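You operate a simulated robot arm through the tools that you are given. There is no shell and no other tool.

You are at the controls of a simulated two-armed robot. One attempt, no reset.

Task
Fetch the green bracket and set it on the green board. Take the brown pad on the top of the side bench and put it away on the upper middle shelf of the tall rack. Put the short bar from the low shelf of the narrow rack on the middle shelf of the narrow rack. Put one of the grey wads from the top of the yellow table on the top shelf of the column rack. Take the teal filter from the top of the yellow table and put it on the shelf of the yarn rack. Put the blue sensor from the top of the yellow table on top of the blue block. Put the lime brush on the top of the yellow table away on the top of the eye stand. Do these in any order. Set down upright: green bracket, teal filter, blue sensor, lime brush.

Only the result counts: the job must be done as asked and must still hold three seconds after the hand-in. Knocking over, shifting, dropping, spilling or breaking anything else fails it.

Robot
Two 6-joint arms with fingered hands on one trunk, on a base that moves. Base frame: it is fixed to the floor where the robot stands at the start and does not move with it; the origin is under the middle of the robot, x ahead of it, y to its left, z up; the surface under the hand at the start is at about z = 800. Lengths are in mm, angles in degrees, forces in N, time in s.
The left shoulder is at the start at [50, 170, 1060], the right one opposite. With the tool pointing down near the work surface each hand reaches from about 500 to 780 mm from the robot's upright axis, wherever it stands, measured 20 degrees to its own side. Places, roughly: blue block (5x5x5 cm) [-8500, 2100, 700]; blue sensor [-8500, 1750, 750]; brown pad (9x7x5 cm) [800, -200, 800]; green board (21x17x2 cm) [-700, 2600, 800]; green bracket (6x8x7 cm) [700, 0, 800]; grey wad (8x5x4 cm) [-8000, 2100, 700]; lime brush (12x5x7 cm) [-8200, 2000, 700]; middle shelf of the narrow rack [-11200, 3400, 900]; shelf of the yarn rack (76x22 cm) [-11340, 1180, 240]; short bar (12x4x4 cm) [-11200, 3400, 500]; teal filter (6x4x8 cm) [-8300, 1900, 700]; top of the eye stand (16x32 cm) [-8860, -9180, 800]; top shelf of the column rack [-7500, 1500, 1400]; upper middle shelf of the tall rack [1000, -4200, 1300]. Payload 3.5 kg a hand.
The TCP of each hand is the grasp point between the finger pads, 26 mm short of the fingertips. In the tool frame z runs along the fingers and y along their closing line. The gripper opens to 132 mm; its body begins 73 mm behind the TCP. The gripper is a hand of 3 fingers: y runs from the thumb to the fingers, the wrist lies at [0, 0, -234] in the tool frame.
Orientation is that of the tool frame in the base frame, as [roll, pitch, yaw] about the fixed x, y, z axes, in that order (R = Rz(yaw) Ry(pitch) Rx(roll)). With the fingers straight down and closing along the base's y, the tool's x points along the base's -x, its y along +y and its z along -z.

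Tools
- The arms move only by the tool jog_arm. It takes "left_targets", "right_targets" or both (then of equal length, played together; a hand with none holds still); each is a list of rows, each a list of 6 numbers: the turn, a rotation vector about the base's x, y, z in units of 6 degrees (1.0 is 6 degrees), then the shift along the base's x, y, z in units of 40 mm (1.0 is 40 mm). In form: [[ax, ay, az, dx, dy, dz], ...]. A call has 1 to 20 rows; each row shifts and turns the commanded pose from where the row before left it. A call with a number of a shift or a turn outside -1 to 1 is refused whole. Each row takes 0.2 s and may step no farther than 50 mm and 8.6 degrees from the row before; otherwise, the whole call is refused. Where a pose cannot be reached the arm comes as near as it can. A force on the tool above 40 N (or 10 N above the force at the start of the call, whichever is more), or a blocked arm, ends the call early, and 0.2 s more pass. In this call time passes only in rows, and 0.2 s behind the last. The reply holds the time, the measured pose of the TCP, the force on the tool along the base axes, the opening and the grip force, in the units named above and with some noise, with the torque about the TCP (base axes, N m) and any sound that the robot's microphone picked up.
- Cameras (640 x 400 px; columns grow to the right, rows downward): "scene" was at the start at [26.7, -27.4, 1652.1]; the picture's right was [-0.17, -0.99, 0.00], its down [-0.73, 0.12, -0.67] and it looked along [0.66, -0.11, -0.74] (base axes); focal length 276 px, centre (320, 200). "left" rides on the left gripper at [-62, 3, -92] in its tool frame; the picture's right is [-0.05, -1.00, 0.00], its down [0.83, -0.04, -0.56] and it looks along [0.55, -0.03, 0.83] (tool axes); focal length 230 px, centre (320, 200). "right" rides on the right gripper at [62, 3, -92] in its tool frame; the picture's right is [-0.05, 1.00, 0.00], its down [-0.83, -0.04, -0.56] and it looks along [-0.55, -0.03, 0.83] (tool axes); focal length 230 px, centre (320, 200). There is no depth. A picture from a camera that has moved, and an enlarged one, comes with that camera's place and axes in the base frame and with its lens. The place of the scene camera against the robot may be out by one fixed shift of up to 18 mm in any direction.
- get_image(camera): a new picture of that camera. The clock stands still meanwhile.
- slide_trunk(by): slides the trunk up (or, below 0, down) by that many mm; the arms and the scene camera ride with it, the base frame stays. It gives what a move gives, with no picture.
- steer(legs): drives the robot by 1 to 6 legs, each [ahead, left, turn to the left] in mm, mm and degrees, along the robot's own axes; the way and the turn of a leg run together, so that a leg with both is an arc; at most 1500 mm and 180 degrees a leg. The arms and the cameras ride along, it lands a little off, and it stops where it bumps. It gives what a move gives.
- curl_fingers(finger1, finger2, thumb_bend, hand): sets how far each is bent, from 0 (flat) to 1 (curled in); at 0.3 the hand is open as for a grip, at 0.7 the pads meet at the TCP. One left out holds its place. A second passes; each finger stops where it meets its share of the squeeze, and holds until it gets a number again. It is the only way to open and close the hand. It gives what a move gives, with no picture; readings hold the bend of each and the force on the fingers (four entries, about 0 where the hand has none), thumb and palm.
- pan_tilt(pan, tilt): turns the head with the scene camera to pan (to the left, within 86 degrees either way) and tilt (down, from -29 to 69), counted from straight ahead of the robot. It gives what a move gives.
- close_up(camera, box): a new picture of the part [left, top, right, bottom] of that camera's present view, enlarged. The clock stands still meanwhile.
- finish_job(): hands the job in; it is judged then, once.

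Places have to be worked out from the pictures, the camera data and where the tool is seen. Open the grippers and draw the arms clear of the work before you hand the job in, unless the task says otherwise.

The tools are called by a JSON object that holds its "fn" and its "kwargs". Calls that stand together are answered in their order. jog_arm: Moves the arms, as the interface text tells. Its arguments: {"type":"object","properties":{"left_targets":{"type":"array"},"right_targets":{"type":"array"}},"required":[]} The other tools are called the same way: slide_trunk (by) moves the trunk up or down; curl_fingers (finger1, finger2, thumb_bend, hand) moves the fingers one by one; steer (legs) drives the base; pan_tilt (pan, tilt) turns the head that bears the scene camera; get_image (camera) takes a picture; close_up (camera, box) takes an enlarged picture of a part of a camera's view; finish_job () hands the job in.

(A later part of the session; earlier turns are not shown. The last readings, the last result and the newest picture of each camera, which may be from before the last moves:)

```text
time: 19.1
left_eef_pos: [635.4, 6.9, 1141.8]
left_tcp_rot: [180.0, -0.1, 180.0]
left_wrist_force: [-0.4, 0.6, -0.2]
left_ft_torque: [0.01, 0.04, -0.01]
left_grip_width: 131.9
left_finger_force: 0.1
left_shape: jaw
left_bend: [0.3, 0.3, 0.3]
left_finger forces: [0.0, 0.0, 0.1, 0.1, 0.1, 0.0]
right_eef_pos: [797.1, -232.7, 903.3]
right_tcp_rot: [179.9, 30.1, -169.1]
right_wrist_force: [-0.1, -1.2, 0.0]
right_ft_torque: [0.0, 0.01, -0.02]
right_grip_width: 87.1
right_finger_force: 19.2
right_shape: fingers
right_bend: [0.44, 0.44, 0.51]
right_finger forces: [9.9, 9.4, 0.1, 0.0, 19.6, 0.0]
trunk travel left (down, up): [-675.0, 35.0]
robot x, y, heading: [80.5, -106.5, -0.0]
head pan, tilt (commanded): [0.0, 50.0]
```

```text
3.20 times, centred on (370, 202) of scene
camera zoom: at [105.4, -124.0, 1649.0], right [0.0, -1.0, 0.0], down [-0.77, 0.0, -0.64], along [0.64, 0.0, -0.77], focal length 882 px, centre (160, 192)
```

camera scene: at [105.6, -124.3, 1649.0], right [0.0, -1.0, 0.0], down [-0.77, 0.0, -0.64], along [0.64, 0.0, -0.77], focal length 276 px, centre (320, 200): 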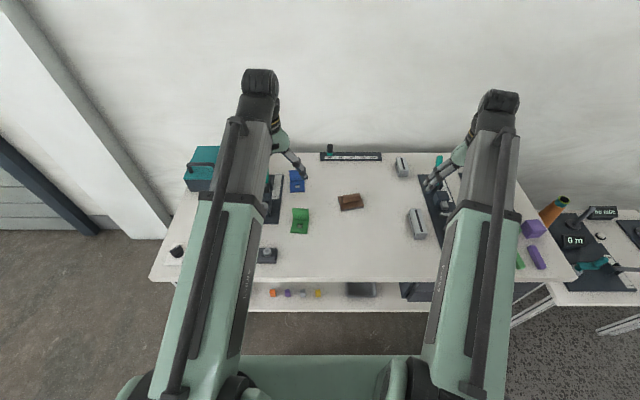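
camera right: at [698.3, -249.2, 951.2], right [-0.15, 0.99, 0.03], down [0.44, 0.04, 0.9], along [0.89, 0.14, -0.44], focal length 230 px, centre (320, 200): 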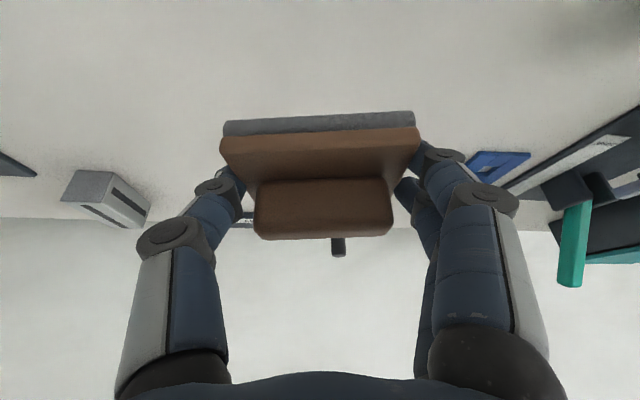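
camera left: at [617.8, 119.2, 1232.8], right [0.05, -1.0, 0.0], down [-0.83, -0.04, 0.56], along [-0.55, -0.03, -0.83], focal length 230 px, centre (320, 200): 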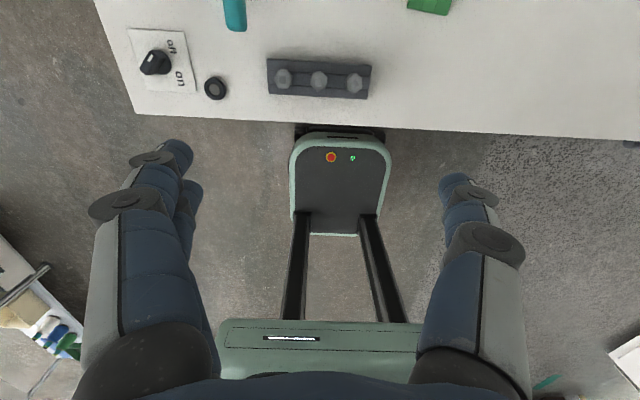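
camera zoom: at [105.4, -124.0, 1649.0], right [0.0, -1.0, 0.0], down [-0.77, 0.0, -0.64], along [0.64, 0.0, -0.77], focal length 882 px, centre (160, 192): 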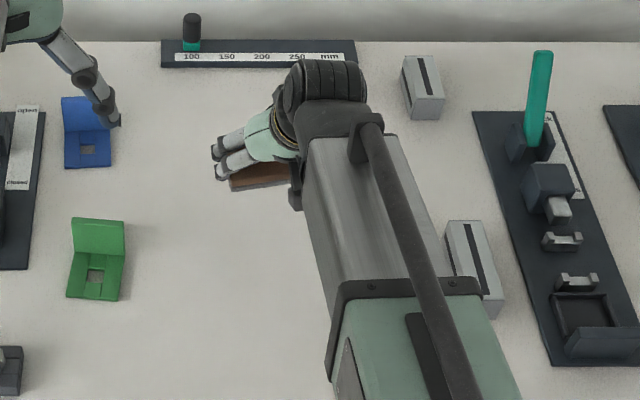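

Pad is firmly held and lifted. I raise it higher, then swing the right hand out of the way and square it up.

{"fn": "jog_arm", "kwargs": {"right_targets": [[0, 0, 0, 0, 0, 1], [0, 0, 0, -0.2, 0, 1], [0, 0, 0, -0.3, -0.1, 0.9], [0, 0, -0.6, -0.5, -0.6, 0.5], [0, 0, -0.6, -0.5, -0.8, 0.4], [0, 0, -0.6, -0.5, -0.9, 0.3], [0, 0, 0, -0.5, -0.9, 0.2], [0, 0, 0, -0.5, -0.9, 0.2], [0, 0, 0, -0.5, -0.9, 0.2]]}}

{"fn": "get_image", "kwargs": {"camera": "scene"}}

{"fn": "get_image", "kwargs": {"camera": "right"}}

```text
time: 21.1
left_eef_pos: [636.3, 5.9, 1140.7]
left_tcp_rot: [-180.0, 0.0, 179.9]
left_wrist_force: [0.0, 1.0, 1.0]
left_ft_torque: [-0.02, -0.01, 0.0]
left_grip_width: 131.7
left_finger_force: 0.0
left_shape: jaw
left_bend: [0.3, 0.3, 0.3]
left_finger forces: [0.0, 0.1, 0.1, 0.1, 0.0, 0.0]
right_eef_pos: [656.7, -436.0, 1090.3]
right_tcp_rot: [-179.9, 30.1, -179.8]
right_wrist_force: [-1.3, -0.5, -0.4]
right_ft_torque: [-0.03, 0.01, -0.01]
right_grip_width: 87.0
right_finger_force: 19.7
right_shape: fingers
right_bend: [0.44, 0.44, 0.51]
right_finger forces: [9.7, 9.2, 0.0, 0.1, 19.3, 0.0]
trunk travel left (down, up): [-675.0, 35.0]
robot x, y, heading: [79.5, -110.3, -0.0]
head pan, tilt (commanded): [0.0, 50.0]
```

```text
taken
camera scene: at [105.3, -124.6, 1649.0], right [0.0, -1.0, 0.0], down [-0.77, 0.0, -0.64], along [0.64, 0.0, -0.77], focal length 276 px, centre (320, 200)
```

scene: 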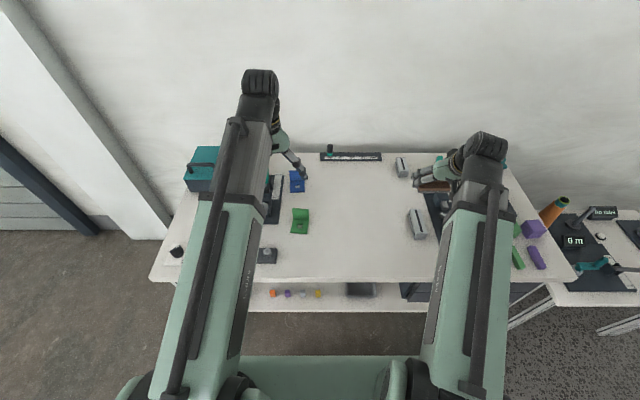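

```text
taken
camera right: at [558.1, -432.6, 1139.1], right [0.04, 1.0, 0.03], down [0.44, -0.04, 0.9], along [0.9, -0.03, -0.44], focal length 230 px, centre (320, 200)
```

right: 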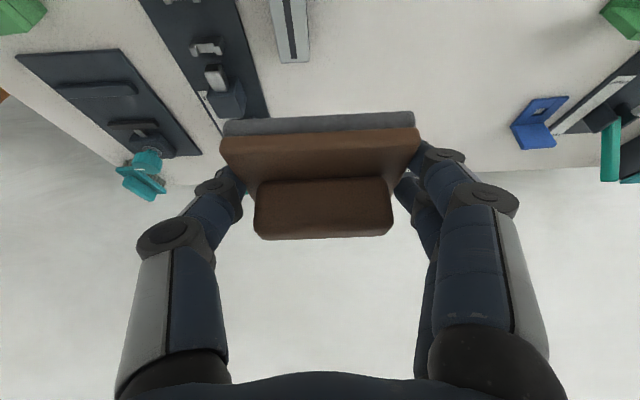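

Right hand is clear. Now the left hand: I turn it ~−96° so it closes across the bracket's upright flange, and bring it above (flange centre judged near [728, −39]).

{"fn": "jog_arm", "kwargs": {"left_targets": [[0, 0, -1, 0.144, -0.07, -0.22], [0, 0, -1, 0.144, -0.07, -0.22], [0, 0, -1, 0.144, -0.07, -0.22], [0, 0, -1, 0.144, -0.07, -0.22], [0, 0, -1, 0.144, -0.07, -0.22], [0, 0, -1, 0.144, -0.07, -0.22], [0, 0, -1, 0.144, -0.07, -0.22], [0, 0, -1, 0.144, -0.07, -0.22], [0, 0, -1, 0.144, -0.07, -0.22], [0, 0, -1, 0.144, -0.07, -0.22], [0, 0, -1, 0.144, -0.07, -0.22], [0, 0, -1, 0.144, -0.07, -0.22], [0, 0, -1, 0.144, -0.07, -0.22], [0, 0, -1, 0.144, -0.07, -0.22], [0, 0, -1, 0.144, -0.07, -0.22], [0, 0, -1, 0.144, -0.07, -0.22]]}}

{"fn": "get_image", "kwargs": {"camera": "left"}}

{"fn": "get_image", "kwargs": {"camera": "scene"}}

```text
time: 24.5
left_eef_pos: [730.8, -37.9, 1000.8]
left_tcp_rot: [-179.9, 0.0, 83.8]
left_wrist_force: [0.9, 0.4, -0.1]
left_ft_torque: [-0.03, 0.0, 0.03]
left_grip_width: 131.7
left_finger_force: 0.1
left_shape: jaw
left_bend: [0.3, 0.3, 0.3]
left_finger forces: [0.0, 0.1, 0.0, 0.0, 0.0, 0.1]
right_eef_pos: [657.2, -434.5, 1090.8]
right_tcp_rot: [180.0, 29.9, -179.8]
right_wrist_force: [0.1, 0.5, -1.0]
right_ft_torque: [0.01, 0.04, 0.0]
right_grip_width: 87.0
right_finger_force: 18.9
right_shape: fingers
right_bend: [0.44, 0.44, 0.51]
right_finger forces: [9.8, 9.2, 0.1, 0.0, 19.2, 0.0]
trunk travel left (down, up): [-675.0, 35.0]
robot x, y, heading: [82.1, -111.4, 0.1]
head pan, tilt (commanded): [0.0, 50.0]
```

```text
taken
camera left: at [726.9, -101.8, 1092.1], right [-1.0, 0.06, 0.0], down [0.05, 0.83, 0.56], along [0.03, 0.55, -0.83], focal length 230 px, centre (320, 200)
```

left: 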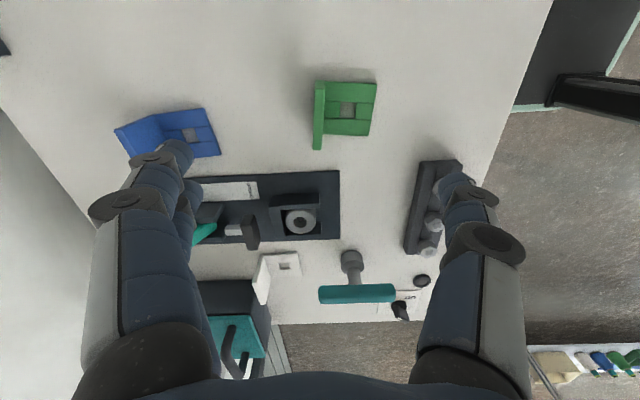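

```text
taken
camera scene: at [105.7, -124.2, 1649.0], right [0.0, -1.0, 0.0], down [-0.77, 0.0, -0.64], along [0.64, 0.0, -0.77], focal length 276 px, centre (320, 200)
```

scene: 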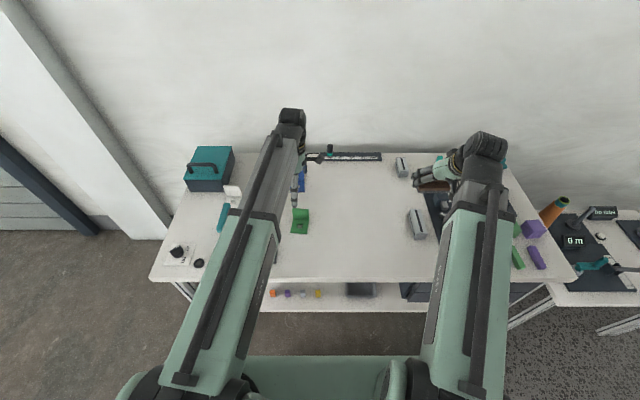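

The view shows the bracket below and the blue bracket on the far side; I zoom in to measure both so the far fingers don't touch the blue one.

{"fn": "close_up", "kwargs": {"camera": "left", "box": [290, 60, 402, 160]}}

{"fn": "close_up", "kwargs": {"camera": "left", "box": [100, 80, 260, 180]}}

```text
4.00 times, centred on (346, 110) of left
camera zoom: at [726.9, -101.8, 1092.1], right [-1.0, 0.06, 0.0], down [0.05, 0.83, 0.56], along [0.03, 0.55, -0.83], focal length 920 px, centre (216, 560)
```

zoom: 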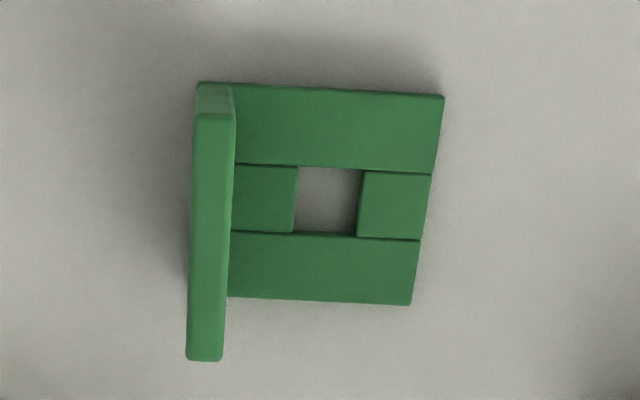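

```text
4.00 times, centred on (180, 130) of left
camera zoom: at [726.9, -101.8, 1092.1], right [-1.0, 0.06, 0.0], down [0.05, 0.83, 0.56], along [0.03, 0.55, -0.83], focal length 920 px, centre (880, 480)
```

zoom: 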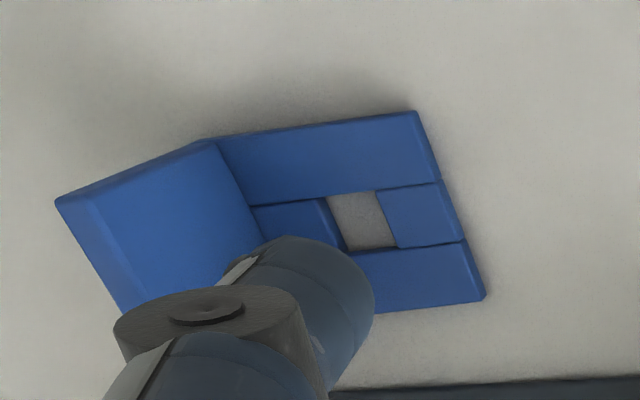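

Flange centre ≈ [731, −44], top z≈870, thickness ~9 mm; blue bracket begins at x≈862, so the open far fingers (to ~817) clear it. I descend over the flange.

{"fn": "jog_arm", "kwargs": {"left_targets": [[0, 0, 0, 0, -0.15, -0.8], [0, 0, 0, 0, 0, -0.8], [0, 0, 0, 0, 0, -0.8], [0, 0, 0, 0, 0, -0.4], [0, 0, 0, 0, 0, -0.3], [0, 0, 0, 0, 0, -0.2], [0, 0, 0, 0, 0, -0.2], [0, 0, 0, 0, 0, -0.2]]}}

{"fn": "get_image", "kwargs": {"camera": "left"}}

{"fn": "close_up", "kwargs": {"camera": "scene", "box": [240, 130, 400, 260]}}

```text
time: 26.3
left_eef_pos: [726.9, -43.7, 852.7]
left_tcp_rot: [179.9, -0.1, 84.0]
left_wrist_force: [0.9, 0.4, -0.2]
left_ft_torque: [0.03, 0.0, 0.0]
left_grip_width: 131.9
left_finger_force: 0.0
left_shape: jaw
left_bend: [0.3, 0.3, 0.3]
left_finger forces: [0.0, 0.0, 0.1, 0.1, 0.0, 0.0]
right_eef_pos: [658.4, -433.6, 1091.1]
right_tcp_rot: [180.0, 30.0, -179.8]
right_wrist_force: [-0.4, -1.0, -0.8]
right_ft_torque: [0.01, 0.04, 0.0]
right_grip_width: 87.0
right_finger_force: 19.5
right_shape: fingers
right_bend: [0.44, 0.44, 0.51]
right_finger forces: [9.8, 9.2, 0.0, 0.1, 19.2, 0.0]
trunk travel left (down, up): [-675.0, 35.0]
robot x, y, heading: [79.3, -112.5, -0.1]
head pan, tilt (commanded): [0.0, 50.0]
```

```text
taken
camera left: at [724.9, -106.7, 943.9], right [-1.0, 0.05, 0.0], down [0.04, 0.83, 0.56], along [0.03, 0.55, -0.83], focal length 230 px, centre (320, 200)
```

left: 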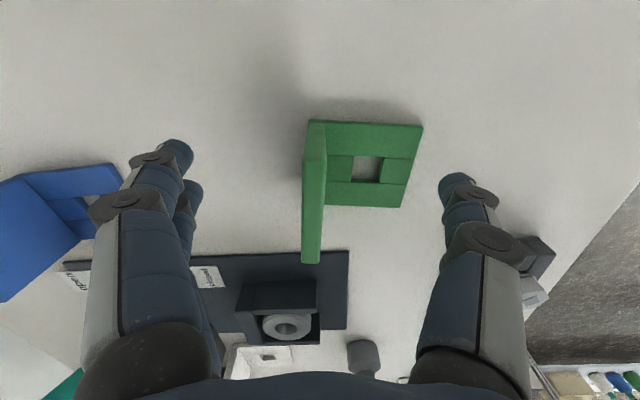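

```text
3.08 times, centred on (320, 195) of scene
camera zoom: at [105.6, -124.1, 1649.0], right [0.0, -1.0, 0.0], down [-0.77, 0.0, -0.64], along [0.64, 0.0, -0.77], focal length 848 px, centre (320, 215)
```

zoom: 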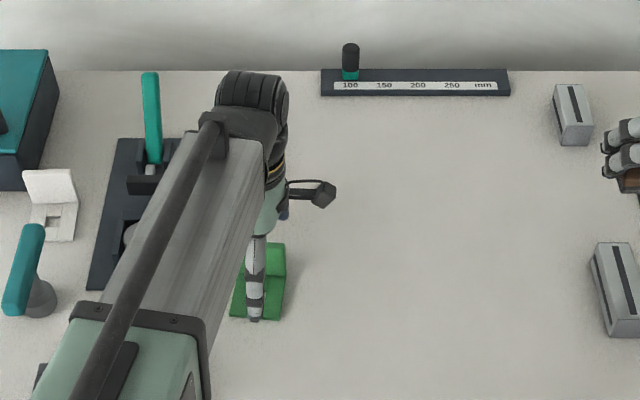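

The flange stands within 3 mm of the grip centre. Small correction and then close the left hand.

{"fn": "jog_arm", "kwargs": {"left_targets": [[0, 0, 0, 0.06, 0, -0.1]]}}

{"fn": "curl_fingers", "kwargs": {"hand": "left", "finger1": 0.58, "finger2": 0.58, "thumb_bend": 0.58}}

{"fn": "get_image", "kwargs": {"camera": "left"}}

```text
time: 26.7
left_eef_pos: [731.5, -44.3, 847.9]
left_tcp_rot: [-180.0, 0.0, 84.0]
left_wrist_force: [-0.8, 0.3, -0.2]
left_ft_torque: [-0.02, 0.02, -0.02]
left_grip_width: 131.7
left_finger_force: 0.0
left_shape: jaw
left_bend: [0.3, 0.3, 0.3]
left_finger forces: [0.1, 0.0, 0.0, 0.1, 0.0, 0.0]
right_eef_pos: [658.6, -434.3, 1091.2]
right_tcp_rot: [-180.0, 30.0, -179.8]
right_wrist_force: [-0.5, -0.1, -0.6]
right_ft_torque: [0.0, 0.01, -0.02]
right_grip_width: 86.8
right_finger_force: 19.1
right_shape: fingers
right_bend: [0.44, 0.44, 0.51]
right_finger forces: [9.7, 9.2, 0.1, 0.0, 19.3, 0.0]
trunk travel left (down, up): [-675.0, 35.0]
robot x, y, heading: [82.7, -107.2, 0.0]
head pan, tilt (commanded): [0.0, 50.0]
```

```text
time: 27.7
left_eef_pos: [731.6, -43.8, 848.1]
left_tcp_rot: [180.0, 0.0, 84.0]
left_wrist_force: [0.4, 0.5, -0.6]
left_ft_torque: [0.0, 0.0, 0.01]
left_grip_width: 45.2
left_finger_force: 0.0
left_shape: fingers
left_bend: [0.57, 0.57, 0.57]
left_finger forces: [0.0, 0.0, 0.0, 0.1, 0.0, 0.0]
right_eef_pos: [658.1, -435.1, 1091.3]
right_tcp_rot: [180.0, 30.0, -179.9]
right_wrist_force: [-0.3, -0.2, -0.7]
right_ft_torque: [0.0, 0.01, -0.02]
right_grip_width: 86.8
right_finger_force: 19.4
right_shape: fingers
right_bend: [0.44, 0.44, 0.51]
right_finger forces: [9.7, 9.2, 0.0, 0.0, 19.2, 0.0]
trunk travel left (down, up): [-675.0, 35.0]
robot x, y, heading: [78.0, -113.1, -0.1]
head pan, tilt (commanded): [0.0, 50.0]
```

```text
taken
camera left: at [728.0, -106.9, 939.5], right [-1.0, 0.05, 0.0], down [0.04, 0.83, 0.56], along [0.03, 0.55, -0.83], focal length 230 px, centre (320, 200)
```

left: 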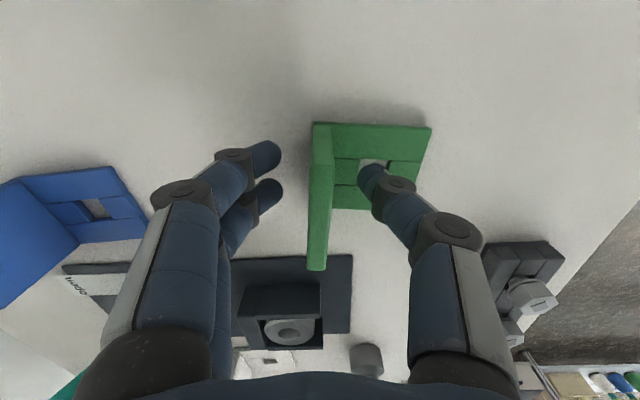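

Fingers approach symmetrically. I close the rest to squeeze the flange.

{"fn": "curl_fingers", "kwargs": {"hand": "left", "finger1": 0.8, "finger2": 0.8, "thumb_bend": 0.8}}

{"fn": "get_image", "kwargs": {"camera": "left"}}

```text
time: 28.7
left_eef_pos: [731.7, -44.6, 847.2]
left_tcp_rot: [180.0, 0.0, 84.0]
left_wrist_force: [0.2, -0.9, -0.5]
left_ft_torque: [0.0, -0.01, -0.01]
left_grip_width: 9.5
left_finger_force: 18.4
left_shape: fingers
left_bend: [0.72, 0.72, 0.7]
left_finger forces: [9.2, 9.1, 0.0, 0.1, 18.5, 0.1]
right_eef_pos: [658.0, -434.8, 1090.8]
right_tcp_rot: [180.0, 30.0, -179.8]
right_wrist_force: [0.1, -0.2, -0.5]
right_ft_torque: [0.01, 0.0, 0.02]
right_grip_width: 86.9
right_finger_force: 18.7
right_shape: fingers
right_bend: [0.44, 0.44, 0.51]
right_finger forces: [9.7, 9.2, 0.1, 0.0, 19.3, 0.0]
trunk travel left (down, up): [-675.0, 35.0]
robot x, y, heading: [77.6, -112.4, -0.2]
head pan, tilt (commanded): [0.0, 50.0]
```

```text
taken
camera left: at [728.1, -106.9, 939.4], right [-1.0, 0.05, 0.0], down [0.04, 0.83, 0.56], along [0.03, 0.55, -0.83], focal length 230 px, centre (320, 200)
```

left: 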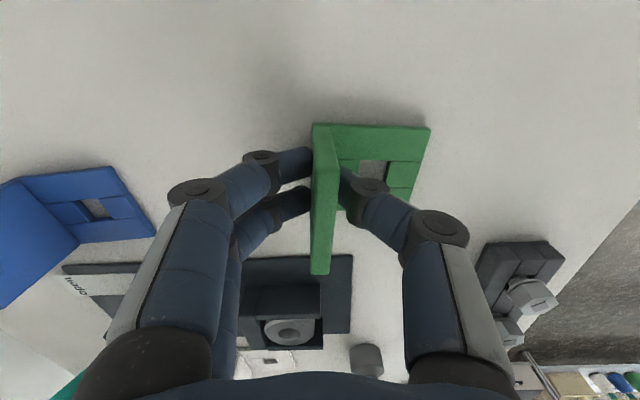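

Firm 18 N pinch on the 9.5 mm flange. I lift carefully and check.

{"fn": "jog_arm", "kwargs": {"left_targets": [[0, 0, 0, 0, 0, 0.1], [0, 0, 0, 0, 0, 0.3], [0, 0, 0, 0, 0, 0.6], [0, 0, 0, 0, 0, 0.8], [0, 0, 0, 0, 0, 0.9], [0, 0, 0, -0.2, 0, 0.9], [0, 0, 0, -0.3, 0, 0.9], [0, 0, 0, -0.3, 0.1, 0.9]]}}

{"fn": "get_image", "kwargs": {"camera": "left"}}

{"fn": "get_image", "kwargs": {"camera": "scene"}}

```text
time: 30.5
left_eef_pos: [699.1, -40.4, 1067.1]
left_tcp_rot: [-180.0, 0.1, 84.0]
left_wrist_force: [-0.8, -0.6, -1.2]
left_ft_torque: [-0.02, -0.01, 0.03]
left_grip_width: 9.3
left_finger_force: 18.6
left_shape: fingers
left_bend: [0.72, 0.72, 0.7]
left_finger forces: [9.3, 9.1, 0.1, 0.0, 18.5, 0.0]
right_eef_pos: [658.3, -433.7, 1091.7]
right_tcp_rot: [-180.0, 30.0, -179.7]
right_wrist_force: [0.3, -0.4, -1.2]
right_ft_torque: [0.0, 0.02, 0.02]
right_grip_width: 86.7
right_finger_force: 19.6
right_shape: fingers
right_bend: [0.44, 0.44, 0.51]
right_finger forces: [9.8, 9.3, 0.0, 0.0, 19.3, 0.0]
trunk travel left (down, up): [-675.0, 35.0]
robot x, y, heading: [78.8, -104.1, -0.2]
head pan, tilt (commanded): [0.0, 50.0]
```

```text
taken
camera left: at [697.0, -103.4, 1157.9], right [-1.0, 0.05, 0.0], down [0.04, 0.83, 0.56], along [0.03, 0.55, -0.83], focal length 230 px, centre (320, 200)
```

left: 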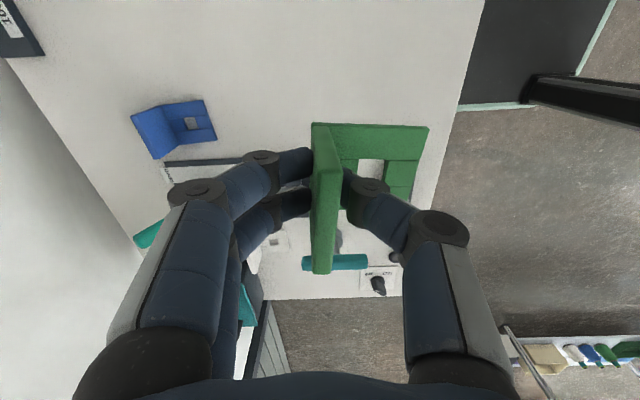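

```text
taken
camera scene: at [105.3, -124.0, 1649.0], right [0.0, -1.0, 0.0], down [-0.77, 0.0, -0.64], along [0.64, 0.0, -0.77], focal length 276 px, centre (320, 200)
```

scene: 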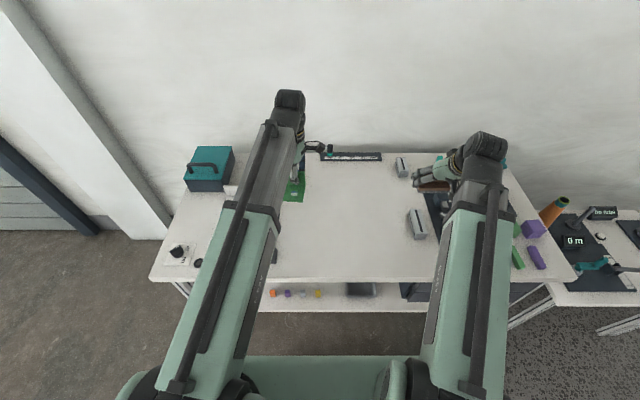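

Both items are held firmly. I back away from the bench and strafe right (toward the tall rack), staying in the wide aisle; then look again.

{"fn": "steer", "kwargs": {"legs": [[-450, 0, 0], [0, -1200, 0], [0, -1200, 0]]}}

{"fn": "pan_tilt", "kwargs": {"pan": -50, "tilt": 15}}

{"fn": "get_image", "kwargs": {"camera": "scene"}}

```text
time: 44.6
left_eef_pos: [269.2, -2443.2, 1065.9]
left_tcp_rot: [180.0, -0.1, 84.9]
left_wrist_force: [-0.3, -0.5, -1.4]
left_ft_torque: [0.01, -0.04, 0.0]
left_grip_width: 9.3
left_finger_force: 18.5
left_shape: fingers
left_bend: [0.72, 0.72, 0.7]
left_finger forces: [9.3, 9.1, 0.0, 0.0, 18.6, 0.1]
right_eef_pos: [233.5, -2836.8, 1090.3]
right_tcp_rot: [179.9, 30.0, -178.8]
right_wrist_force: [0.0, -0.1, -1.4]
right_ft_torque: [-0.01, 0.02, -0.04]
right_grip_width: 87.2
right_finger_force: 19.1
right_shape: fingers
right_bend: [0.44, 0.44, 0.51]
right_finger forces: [9.9, 9.1, 0.0, 0.0, 19.2, 0.0]
trunk travel left (down, up): [-675.0, 35.0]
robot x, y, heading: [-348.6, -2524.3, 1.1]
head pan, tilt (commanded): [0.0, 50.0]
```

```text
time: 45.8
left_eef_pos: [268.8, -2444.3, 1065.1]
left_tcp_rot: [180.0, 0.0, 85.0]
left_wrist_force: [0.2, 0.0, -1.5]
left_ft_torque: [-0.02, -0.01, -0.02]
left_grip_width: 9.1
left_finger_force: 18.4
left_shape: fingers
left_bend: [0.72, 0.72, 0.7]
left_finger forces: [9.3, 9.1, 0.0, 0.0, 18.5, 0.0]
right_eef_pos: [234.2, -2837.4, 1091.2]
right_tcp_rot: [180.0, 30.0, -178.7]
right_wrist_force: [-0.2, -0.4, -1.2]
right_ft_torque: [-0.02, 0.01, 0.05]
right_grip_width: 86.7
right_finger_force: 20.0
right_shape: fingers
right_bend: [0.44, 0.44, 0.51]
right_finger forces: [9.9, 9.2, 0.0, 0.0, 19.3, 0.0]
trunk travel left (down, up): [-675.0, 35.0]
robot x, y, heading: [-352.0, -2527.1, 1.0]
head pan, tilt (commanded): [-50.0, 15.0]
```

```text
taken
camera scene: at [-339.8, -2608.4, 1702.7], right [-0.75, -0.66, 0.0], down [-0.17, 0.2, -0.97], along [0.63, -0.73, -0.26], focal length 276 px, centre (320, 200)
```

scene: 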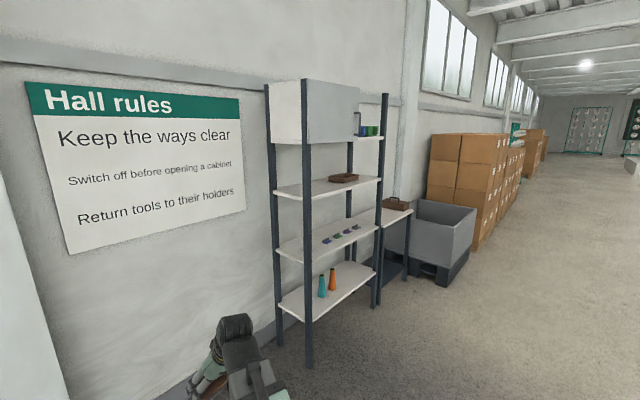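

The rack is in clear view. I zoom on the upper middle shelf to measure it.

{"fn": "close_up", "kwargs": {"camera": "scene", "box": [255, 70, 400, 210]}}

{"fn": "close_up", "kwargs": {"camera": "scene", "box": [255, 230, 415, 380]}}

```text
2.86 times, centred on (328, 140) of scene
camera zoom: at [-339.8, -2608.4, 1702.7], right [-0.75, -0.66, 0.0], down [-0.17, 0.2, -0.97], along [0.63, -0.73, -0.26], focal length 787 px, centre (299, 371)
```

zoom: 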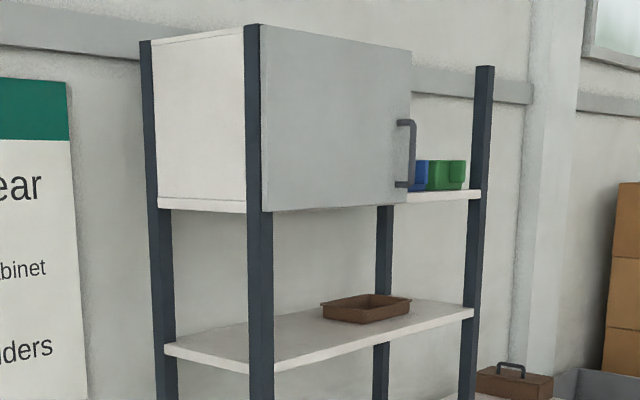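

```text
2.67 times, centred on (335, 305) of scene
camera zoom: at [-339.8, -2608.4, 1702.7], right [-0.75, -0.66, 0.0], down [-0.17, 0.2, -0.97], along [0.63, -0.73, -0.26], focal length 735 px, centre (280, -80)
```

zoom: 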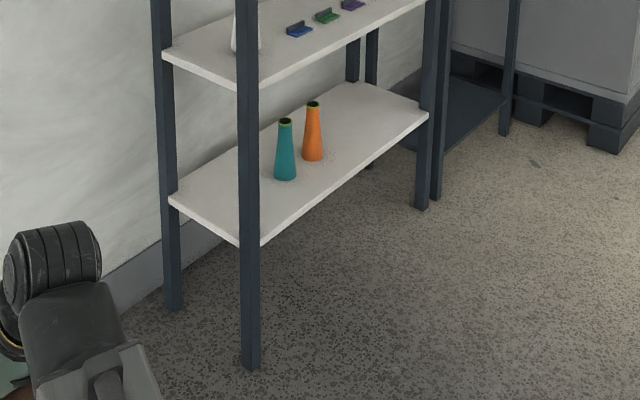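

Shelf top is near z≈1275, rack front edge near x≈790, with free room left of the tray. I tuck the left hand back and left so it will clear the rack post, then strafe to the front of the rack.

{"fn": "jog_arm", "kwargs": {"left_targets": [[0, 0, 0, -0.7, 0.88, 0.17], [0, 0, 0, -0.7, 0.88, 0.17], [0, 0, 0, -0.7, 0.88, 0.17], [0, 0, 0, -0.7, 0.88, 0.17], [0, 0, 0, -0.7, 0.88, 0.17]]}}

{"fn": "steer", "kwargs": {"legs": [[150, -1285, -1]]}}

{"fn": "pan_tilt", "kwargs": {"pan": -15, "tilt": 25}}

{"fn": "get_image", "kwargs": {"camera": "scene"}}

{"fn": "get_image", "kwargs": {"camera": "right"}}

```text
time: 47.0
left_eef_pos: [127.9, -2264.9, 1098.5]
left_tcp_rot: [-179.9, 0.0, 84.9]
left_wrist_force: [0.0, 0.7, -1.5]
left_ft_torque: [0.0, 0.02, 0.03]
left_grip_width: 9.1
left_finger_force: 18.5
left_shape: fingers
left_bend: [0.73, 0.72, 0.7]
left_finger forces: [9.2, 9.0, 0.0, 0.1, 18.4, 0.0]
right_eef_pos: [233.2, -2837.1, 1091.4]
right_tcp_rot: [180.0, 30.0, -178.8]
right_wrist_force: [-0.3, 0.1, -0.5]
right_ft_torque: [-0.01, 0.0, 0.01]
right_grip_width: 87.0
right_finger_force: 19.0
right_shape: fingers
right_bend: [0.44, 0.44, 0.51]
right_finger forces: [9.8, 9.0, 0.0, 0.0, 19.3, 0.0]
trunk travel left (down, up): [-675.0, 35.0]
robot x, y, heading: [-352.7, -2520.0, 0.8]
head pan, tilt (commanded): [-50.0, 15.0]
```

```text
time: 53.5
left_eef_pos: [293.1, -3568.9, 1099.8]
left_tcp_rot: [179.9, 0.0, 83.2]
left_wrist_force: [-0.2, 0.9, -2.3]
left_ft_torque: [-0.01, -0.06, -0.03]
left_grip_width: 9.0
left_finger_force: 18.1
left_shape: fingers
left_bend: [0.73, 0.72, 0.7]
left_finger forces: [9.2, 9.0, 0.0, 0.0, 18.3, 0.1]
right_eef_pos: [380.0, -4145.1, 1091.1]
right_tcp_rot: [179.9, 30.0, 179.4]
right_wrist_force: [0.0, -0.8, -0.1]
right_ft_torque: [0.0, 0.01, 0.0]
right_grip_width: 87.0
right_finger_force: 19.2
right_shape: fingers
right_bend: [0.44, 0.44, 0.51]
right_finger forces: [9.8, 9.1, 0.1, 0.0, 19.3, 0.0]
trunk travel left (down, up): [-675.0, 35.0]
robot x, y, heading: [-191.7, -3812.7, -0.9]
head pan, tilt (commanded): [-50.0, 15.0]
```

```text
time: 54.5
left_eef_pos: [292.9, -3569.4, 1100.2]
left_tcp_rot: [179.9, -0.1, 83.2]
left_wrist_force: [0.0, -0.4, -1.6]
left_ft_torque: [-0.03, -0.02, 0.02]
left_grip_width: 9.3
left_finger_force: 18.4
left_shape: fingers
left_bend: [0.73, 0.72, 0.7]
left_finger forces: [9.3, 9.0, 0.1, 0.0, 18.3, 0.0]
right_eef_pos: [379.7, -4143.5, 1091.3]
right_tcp_rot: [-180.0, 29.9, 179.4]
right_wrist_force: [0.0, -0.3, 0.0]
right_ft_torque: [-0.02, 0.04, 0.01]
right_grip_width: 87.0
right_finger_force: 19.1
right_shape: fingers
right_bend: [0.44, 0.44, 0.51]
right_finger forces: [9.9, 9.1, 0.1, 0.0, 19.2, 0.0]
trunk travel left (down, up): [-675.0, 35.0]
robot x, y, heading: [-192.3, -3810.7, -0.7]
head pan, tilt (commanded): [-15.0, 25.0]
```

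```text
taken
camera scene: at [-157.1, -3850.3, 1686.5], right [-0.27, -0.96, 0.0], down [-0.41, 0.12, -0.91], along [0.87, -0.25, -0.42], focal length 276 px, centre (320, 200)
```

scene: 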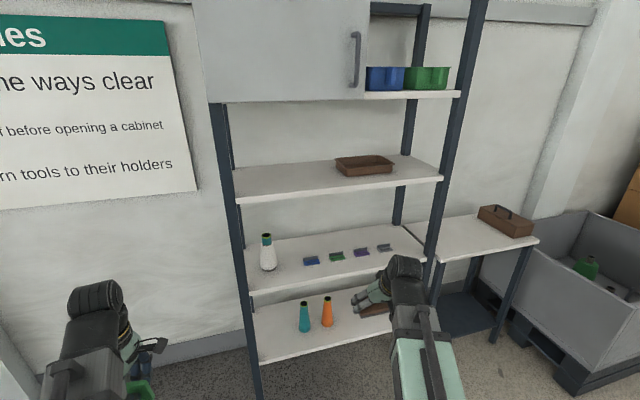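

```text
taken
camera right: at [279.6, -4140.2, 1139.1], right [0.06, 1.0, 0.03], down [0.44, -0.05, 0.9], along [0.9, -0.04, -0.44], focal length 230 px, centre (320, 200)
```

right: 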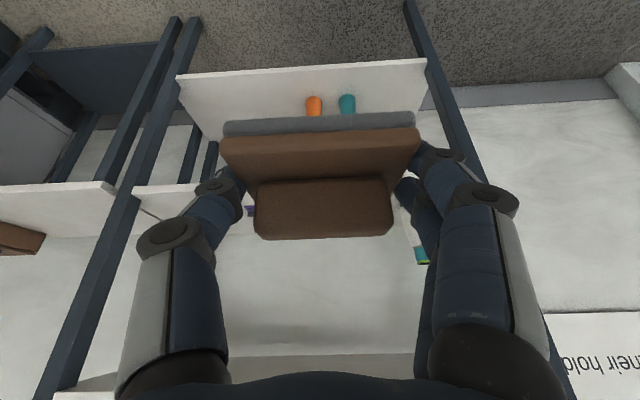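

{"fn": "close_up", "kwargs": {"camera": "scene", "box": [200, 80, 360, 210]}}

{"fn": "close_up", "kwargs": {"camera": "scene", "box": [320, 80, 480, 210]}}

```text
3.08 times, centred on (280, 145) of scene
camera zoom: at [-157.1, -3850.3, 1686.5], right [-0.27, -0.96, 0.0], down [-0.41, 0.12, -0.91], along [0.87, -0.25, -0.42], focal length 848 px, centre (443, 369)
```

zoom: 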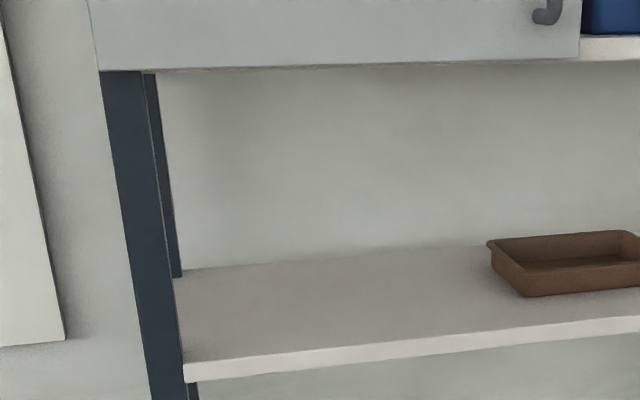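

```text
3.08 times, centred on (400, 145) of scene
camera zoom: at [-157.1, -3850.3, 1686.5], right [-0.27, -0.96, 0.0], down [-0.41, 0.12, -0.91], along [0.87, -0.25, -0.42], focal length 848 px, centre (74, 369)
```

zoom: 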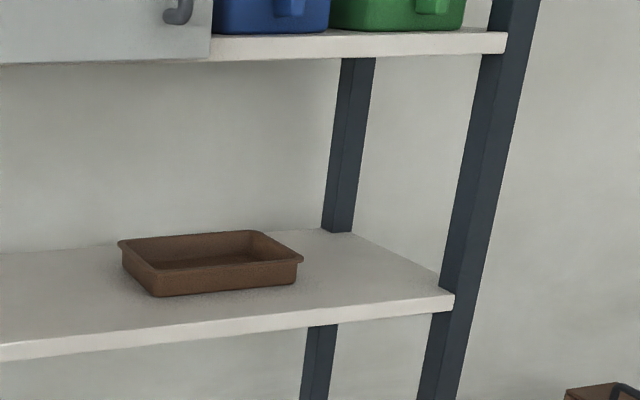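

Shelf front edge ≈ x 781–794, tray starts near y≈−4260. I raise the trunk and the right hand above shelf level before moving in.

{"fn": "slide_trunk", "kwargs": {"by": 35}}

{"fn": "jog_arm", "kwargs": {"right_targets": [[0, 0, 0, 0, 0, 1], [0, 0, 0, 0, 0, 1], [0, 0, 0, 0, 0, 1], [0, 0, 0, 0, 0, 1], [0, 0, 0, 0, 0, 1], [0, 0, 0, 0, 0, 0.5]]}}

{"fn": "steer", "kwargs": {"legs": [[150, 80, 0.7]]}}

{"fn": "get_image", "kwargs": {"camera": "scene"}}

{"fn": "get_image", "kwargs": {"camera": "right"}}

```text
time: 55.3
left_eef_pos: [293.3, -3568.2, 1134.3]
left_tcp_rot: [179.9, 0.0, 83.2]
left_wrist_force: [0.4, 0.1, -2.5]
left_ft_torque: [-0.03, -0.02, 0.03]
left_grip_width: 8.9
left_finger_force: 18.5
left_shape: fingers
left_bend: [0.73, 0.72, 0.7]
left_finger forces: [9.2, 8.9, 0.0, 0.0, 18.3, 0.0]
right_eef_pos: [379.4, -4144.1, 1127.2]
right_tcp_rot: [180.0, 29.9, 179.5]
right_wrist_force: [-0.5, 0.1, -0.4]
right_ft_torque: [-0.01, 0.03, 0.0]
right_grip_width: 86.9
right_finger_force: 19.0
right_shape: fingers
right_bend: [0.44, 0.44, 0.51]
right_finger forces: [9.9, 9.2, 0.0, 0.1, 19.3, 0.0]
trunk travel left (down, up): [-710.0, 0.0]
robot x, y, heading: [-195.7, -3809.8, -0.8]
head pan, tilt (commanded): [-15.0, 25.0]
```

```text
time: 56.7
left_eef_pos: [292.6, -3569.1, 1134.0]
left_tcp_rot: [180.0, 0.0, 83.2]
left_wrist_force: [0.8, -0.7, -1.6]
left_ft_torque: [-0.02, -0.04, 0.02]
left_grip_width: 9.1
left_finger_force: 18.1
left_shape: fingers
left_bend: [0.73, 0.72, 0.7]
left_finger forces: [9.1, 9.0, 0.0, 0.1, 18.4, 0.1]
right_eef_pos: [379.6, -4144.1, 1343.7]
right_tcp_rot: [-180.0, 30.0, 179.3]
right_wrist_force: [0.3, 0.9, -0.7]
right_ft_torque: [0.04, 0.0, 0.0]
right_grip_width: 87.0
right_finger_force: 18.7
right_shape: fingers
right_bend: [0.44, 0.44, 0.51]
right_finger forces: [9.9, 9.0, 0.0, 0.0, 19.3, 0.0]
trunk travel left (down, up): [-710.0, 0.0]
robot x, y, heading: [-195.9, -3811.1, -0.7]
head pan, tilt (commanded): [-15.0, 25.0]
```

```text
time: 58.2
left_eef_pos: [443.3, -3485.7, 1133.3]
left_tcp_rot: [-179.8, 0.0, 83.8]
left_wrist_force: [0.7, 0.6, -2.1]
left_ft_torque: [-0.04, 0.0, 0.0]
left_grip_width: 9.3
left_finger_force: 18.4
left_shape: fingers
left_bend: [0.73, 0.72, 0.7]
left_finger forces: [9.1, 9.1, 0.0, 0.0, 18.4, 0.0]
right_eef_pos: [536.1, -4060.2, 1343.9]
right_tcp_rot: [179.9, 29.9, 179.9]
right_wrist_force: [0.0, -0.2, -0.3]
right_ft_torque: [0.0, 0.04, -0.04]
right_grip_width: 87.2
right_finger_force: 19.0
right_shape: fingers
right_bend: [0.44, 0.44, 0.51]
right_finger forces: [10.0, 9.0, 0.0, 0.0, 19.2, 0.0]
trunk travel left (down, up): [-710.0, 0.0]
robot x, y, heading: [-44.9, -3733.5, -0.2]
head pan, tilt (commanded): [-15.0, 25.0]
```

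```text
taken
camera scene: at [-3.2, -3770.8, 1721.5], right [-0.26, -0.96, 0.0], down [-0.41, 0.11, -0.91], along [0.87, -0.24, -0.42], focal length 276 px, centre (320, 200)
```

scene: 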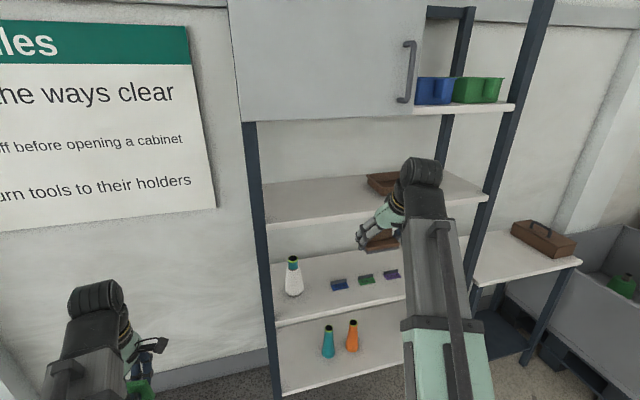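

```text
taken
camera right: at [436.3, -4057.7, 1392.0], right [0.05, 1.0, 0.03], down [0.44, -0.04, 0.9], along [0.9, -0.03, -0.44], focal length 230 px, centre (320, 200)
```

right: 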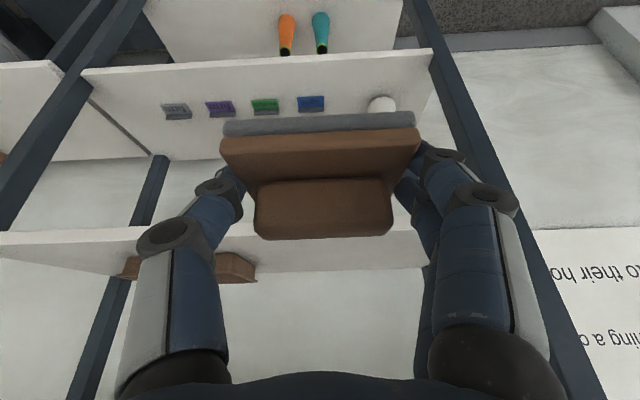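

{"fn": "close_up", "kwargs": {"camera": "right", "box": [0, 200, 160, 300]}}

{"fn": "close_up", "kwargs": {"camera": "right", "box": [200, 180, 460, 300]}}

```text
4.00 times, centred on (80, 250) of right
camera zoom: at [436.3, -4057.7, 1392.0], right [0.05, 1.0, 0.03], down [0.44, -0.04, 0.9], along [0.9, -0.03, -0.44], focal length 920 px, centre (1280, 0)
```

zoom: 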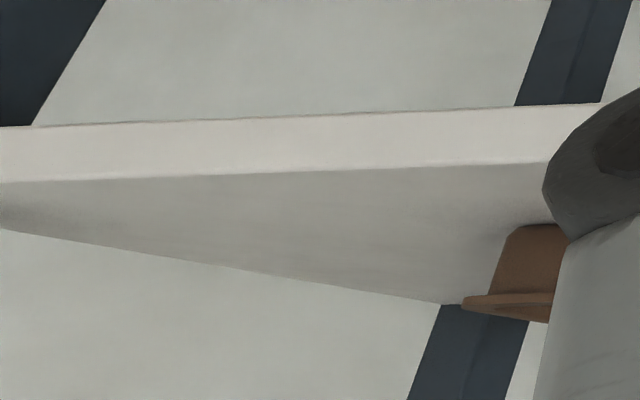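

```text
2.46 times, centred on (330, 240) of right
camera zoom: at [436.3, -4057.7, 1392.0], right [0.05, 1.0, 0.03], down [0.44, -0.04, 0.9], along [0.9, -0.03, -0.44], focal length 566 px, centre (295, 102)
```

zoom: 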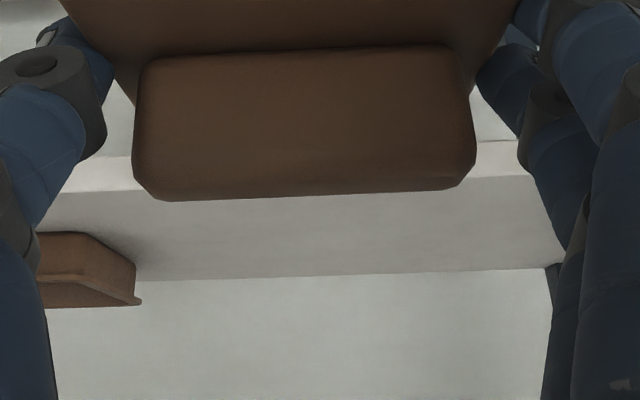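

Shelf top ≈ z 1277, pad bottom currently at about 1308. I roll forward 170 mm so the pad nearly reaches the front edge and re-measure.

{"fn": "steer", "kwargs": {"legs": [[170, 0, 0]]}}

{"fn": "get_image", "kwargs": {"camera": "right"}}

{"fn": "close_up", "kwargs": {"camera": "right", "box": [200, 100, 460, 260]}}

{"fn": "get_image", "kwargs": {"camera": "scene"}}

```text
time: 59.7
left_eef_pos: [619.0, -3486.9, 1134.5]
left_tcp_rot: [-180.0, 0.0, 83.6]
left_wrist_force: [-0.3, 0.3, -1.5]
left_ft_torque: [0.0, 0.0, 0.03]
left_grip_width: 9.0
left_finger_force: 17.8
left_shape: fingers
left_bend: [0.73, 0.72, 0.7]
left_finger forces: [9.1, 9.1, 0.1, 0.0, 18.4, 0.0]
right_eef_pos: [710.5, -4062.6, 1344.0]
right_tcp_rot: [180.0, 30.0, 180.0]
right_wrist_force: [0.7, 0.6, -0.6]
right_ft_torque: [-0.01, 0.02, -0.01]
right_grip_width: 86.8
right_finger_force: 19.0
right_shape: fingers
right_bend: [0.44, 0.44, 0.51]
right_finger forces: [9.9, 8.9, 0.0, 0.0, 19.3, 0.0]
trunk travel left (down, up): [-710.0, 0.0]
robot x, y, heading: [135.4, -3735.6, -0.6]
head pan, tilt (commanded): [-15.0, 25.0]
```

```text
taken
camera right: at [611.1, -4059.8, 1391.7], right [0.05, 1.0, 0.03], down [0.44, -0.04, 0.9], along [0.9, -0.03, -0.44], focal length 230 px, centre (320, 200)
```

right: 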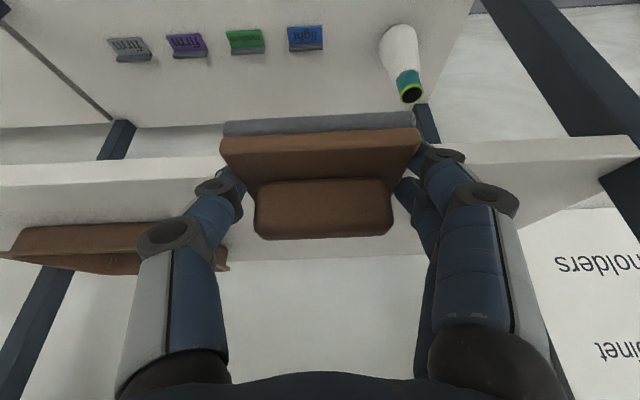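

```text
2.46 times, centred on (330, 180) of right
camera zoom: at [611.1, -4059.8, 1391.7], right [0.05, 1.0, 0.03], down [0.44, -0.04, 0.9], along [0.9, -0.03, -0.44], focal length 566 px, centre (295, 249)
```

zoom: 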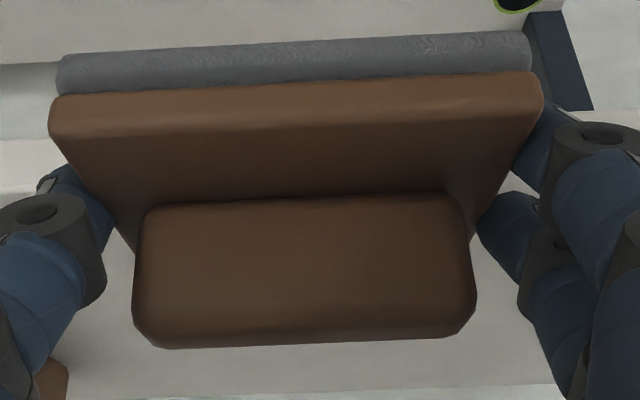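

```text
taken
camera scene: at [172.0, -3772.7, 1721.4], right [-0.26, -0.96, 0.0], down [-0.41, 0.11, -0.91], along [0.87, -0.24, -0.42], focal length 276 px, centre (320, 200)
```

scene: 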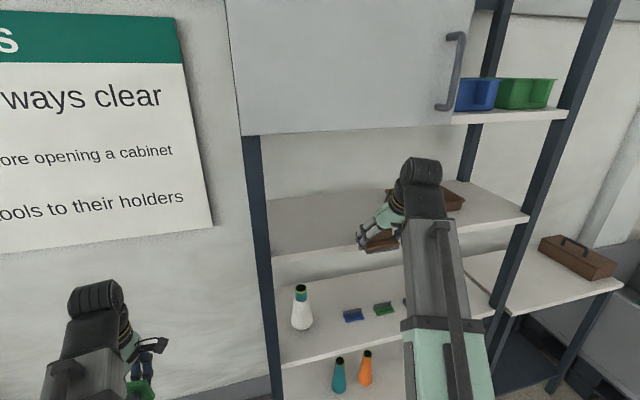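

{"fn": "close_up", "kwargs": {"camera": "right", "box": [460, 110, 640, 230]}}

{"fn": "close_up", "kwargs": {"camera": "right", "box": [0, 130, 200, 280]}}

```text
3.33 times, centred on (550, 170) of right
camera zoom: at [611.1, -4059.8, 1391.7], right [0.05, 1.0, 0.03], down [0.44, -0.04, 0.9], along [0.9, -0.03, -0.44], focal length 767 px, centre (-447, 300)
```

zoom: 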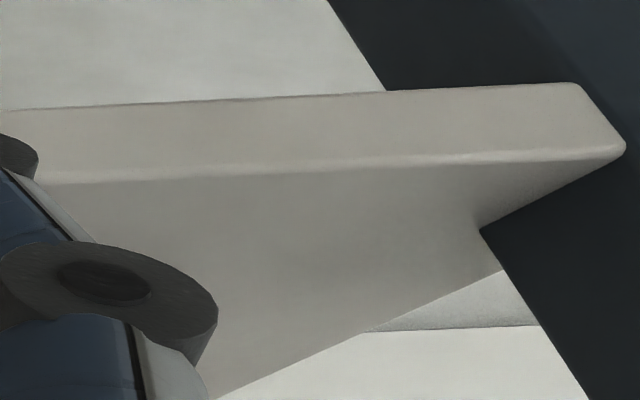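

```text
2.67 times, centred on (100, 205) of right
camera zoom: at [611.1, -4059.8, 1391.7], right [0.05, 1.0, 0.03], down [0.44, -0.04, 0.9], along [0.9, -0.03, -0.44], focal length 614 px, centre (907, 187)
```

zoom: 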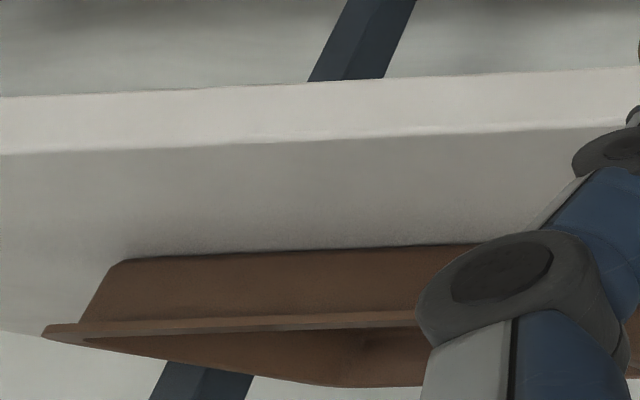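

Front edge ≈ x 781, shelf z ≈ 1279. I roll 60 mm closer, then extend the right arm over the shelf.

{"fn": "steer", "kwargs": {"legs": [[60, 0, 0.5]]}}

{"fn": "get_image", "kwargs": {"camera": "right"}}

```text
time: 60.6
left_eef_pos: [675.0, -3483.4, 1131.8]
left_tcp_rot: [-179.9, 0.0, 84.2]
left_wrist_force: [0.1, -0.3, -1.3]
left_ft_torque: [0.02, 0.0, 0.02]
left_grip_width: 9.2
left_finger_force: 18.1
left_shape: fingers
left_bend: [0.73, 0.72, 0.7]
left_finger forces: [9.2, 9.1, 0.0, 0.1, 18.5, 0.1]
right_eef_pos: [772.2, -4056.8, 1343.0]
right_tcp_rot: [-179.9, 30.0, -179.6]
right_wrist_force: [0.0, 0.2, -0.9]
right_ft_torque: [-0.03, 0.07, 0.01]
right_grip_width: 86.9
right_finger_force: 19.1
right_shape: fingers
right_bend: [0.44, 0.44, 0.51]
right_finger forces: [9.9, 9.0, 0.0, 0.1, 19.2, 0.0]
trunk travel left (down, up): [-710.0, 0.0]
robot x, y, heading: [189.6, -3736.6, 0.2]
head pan, tilt (commanded): [-15.0, 25.0]
```

```text
taken
camera right: at [672.7, -4055.6, 1391.3], right [0.04, 1.0, 0.03], down [0.44, -0.04, 0.9], along [0.9, -0.02, -0.45], focal length 230 px, centre (320, 200)
```

right: 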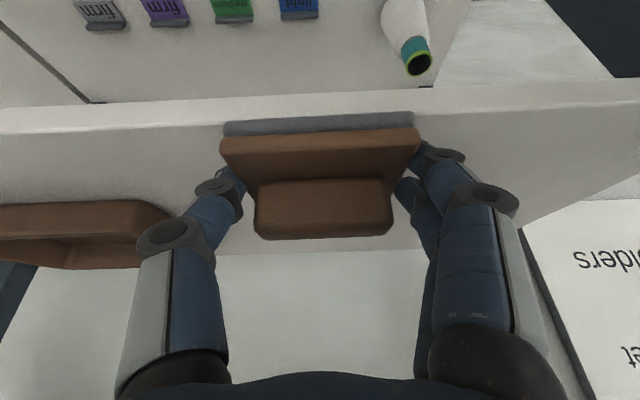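

Clear of the tray by over 100 mm. I extend the arm forward 59 mm over the shelf.

{"fn": "jog_arm", "kwargs": {"right_targets": [[0, 0, 0, 0.5, 0, 0], [0, 0, 0, 0.5, 0, 0], [0, 0, 0, 0.48, 0, 0]]}}

{"fn": "get_image", "kwargs": {"camera": "right"}}

{"fn": "get_image", "kwargs": {"camera": "scene"}}

```text
time: 61.4
left_eef_pos: [673.2, -3483.8, 1133.9]
left_tcp_rot: [180.0, 0.0, 84.2]
left_wrist_force: [-0.4, 0.3, -2.6]
left_ft_torque: [0.0, -0.02, -0.02]
left_grip_width: 8.9
left_finger_force: 18.4
left_shape: fingers
left_bend: [0.73, 0.72, 0.7]
left_finger forces: [9.2, 9.1, 0.0, 0.0, 18.4, 0.1]
right_eef_pos: [829.8, -4058.6, 1343.9]
right_tcp_rot: [-179.9, 29.8, -179.5]
right_wrist_force: [0.3, 0.4, -0.6]
right_ft_torque: [-0.04, 0.02, 0.0]
right_grip_width: 87.0
right_finger_force: 18.5
right_shape: fingers
right_bend: [0.44, 0.44, 0.51]
right_finger forces: [9.9, 9.0, 0.0, 0.0, 19.2, 0.1]
trunk travel left (down, up): [-710.0, 0.0]
robot x, y, heading: [190.7, -3734.7, 0.2]
head pan, tilt (commanded): [-15.0, 25.0]
```

```text
taken
camera right: at [729.9, -4057.3, 1391.9], right [0.04, 1.0, 0.03], down [0.44, -0.04, 0.9], along [0.9, -0.02, -0.44], focal length 230 px, centre (320, 200)
```

right: 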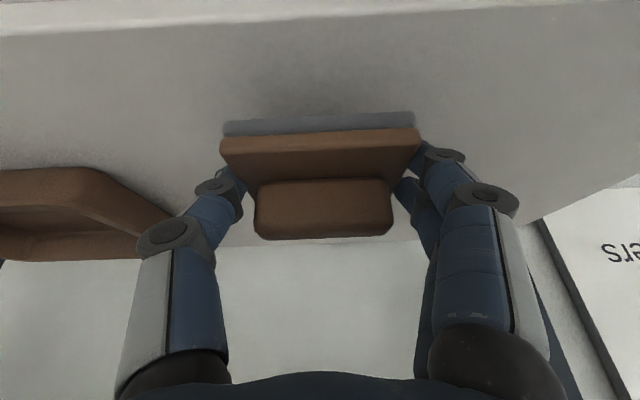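

```text
taken
camera scene: at [228.4, -3772.3, 1721.5], right [-0.26, -0.97, 0.0], down [-0.41, 0.11, -0.91], along [0.88, -0.23, -0.42], focal length 276 px, centre (320, 200)
```

scene: 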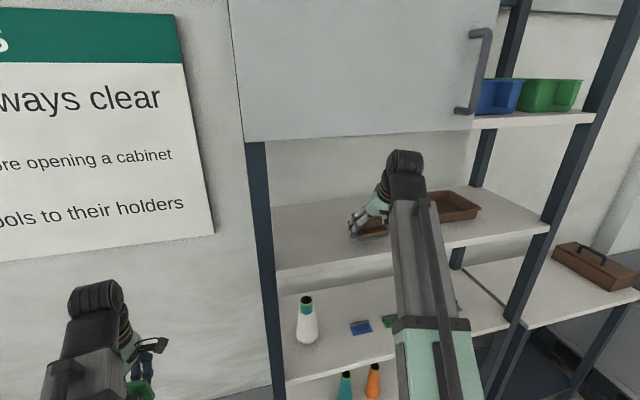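

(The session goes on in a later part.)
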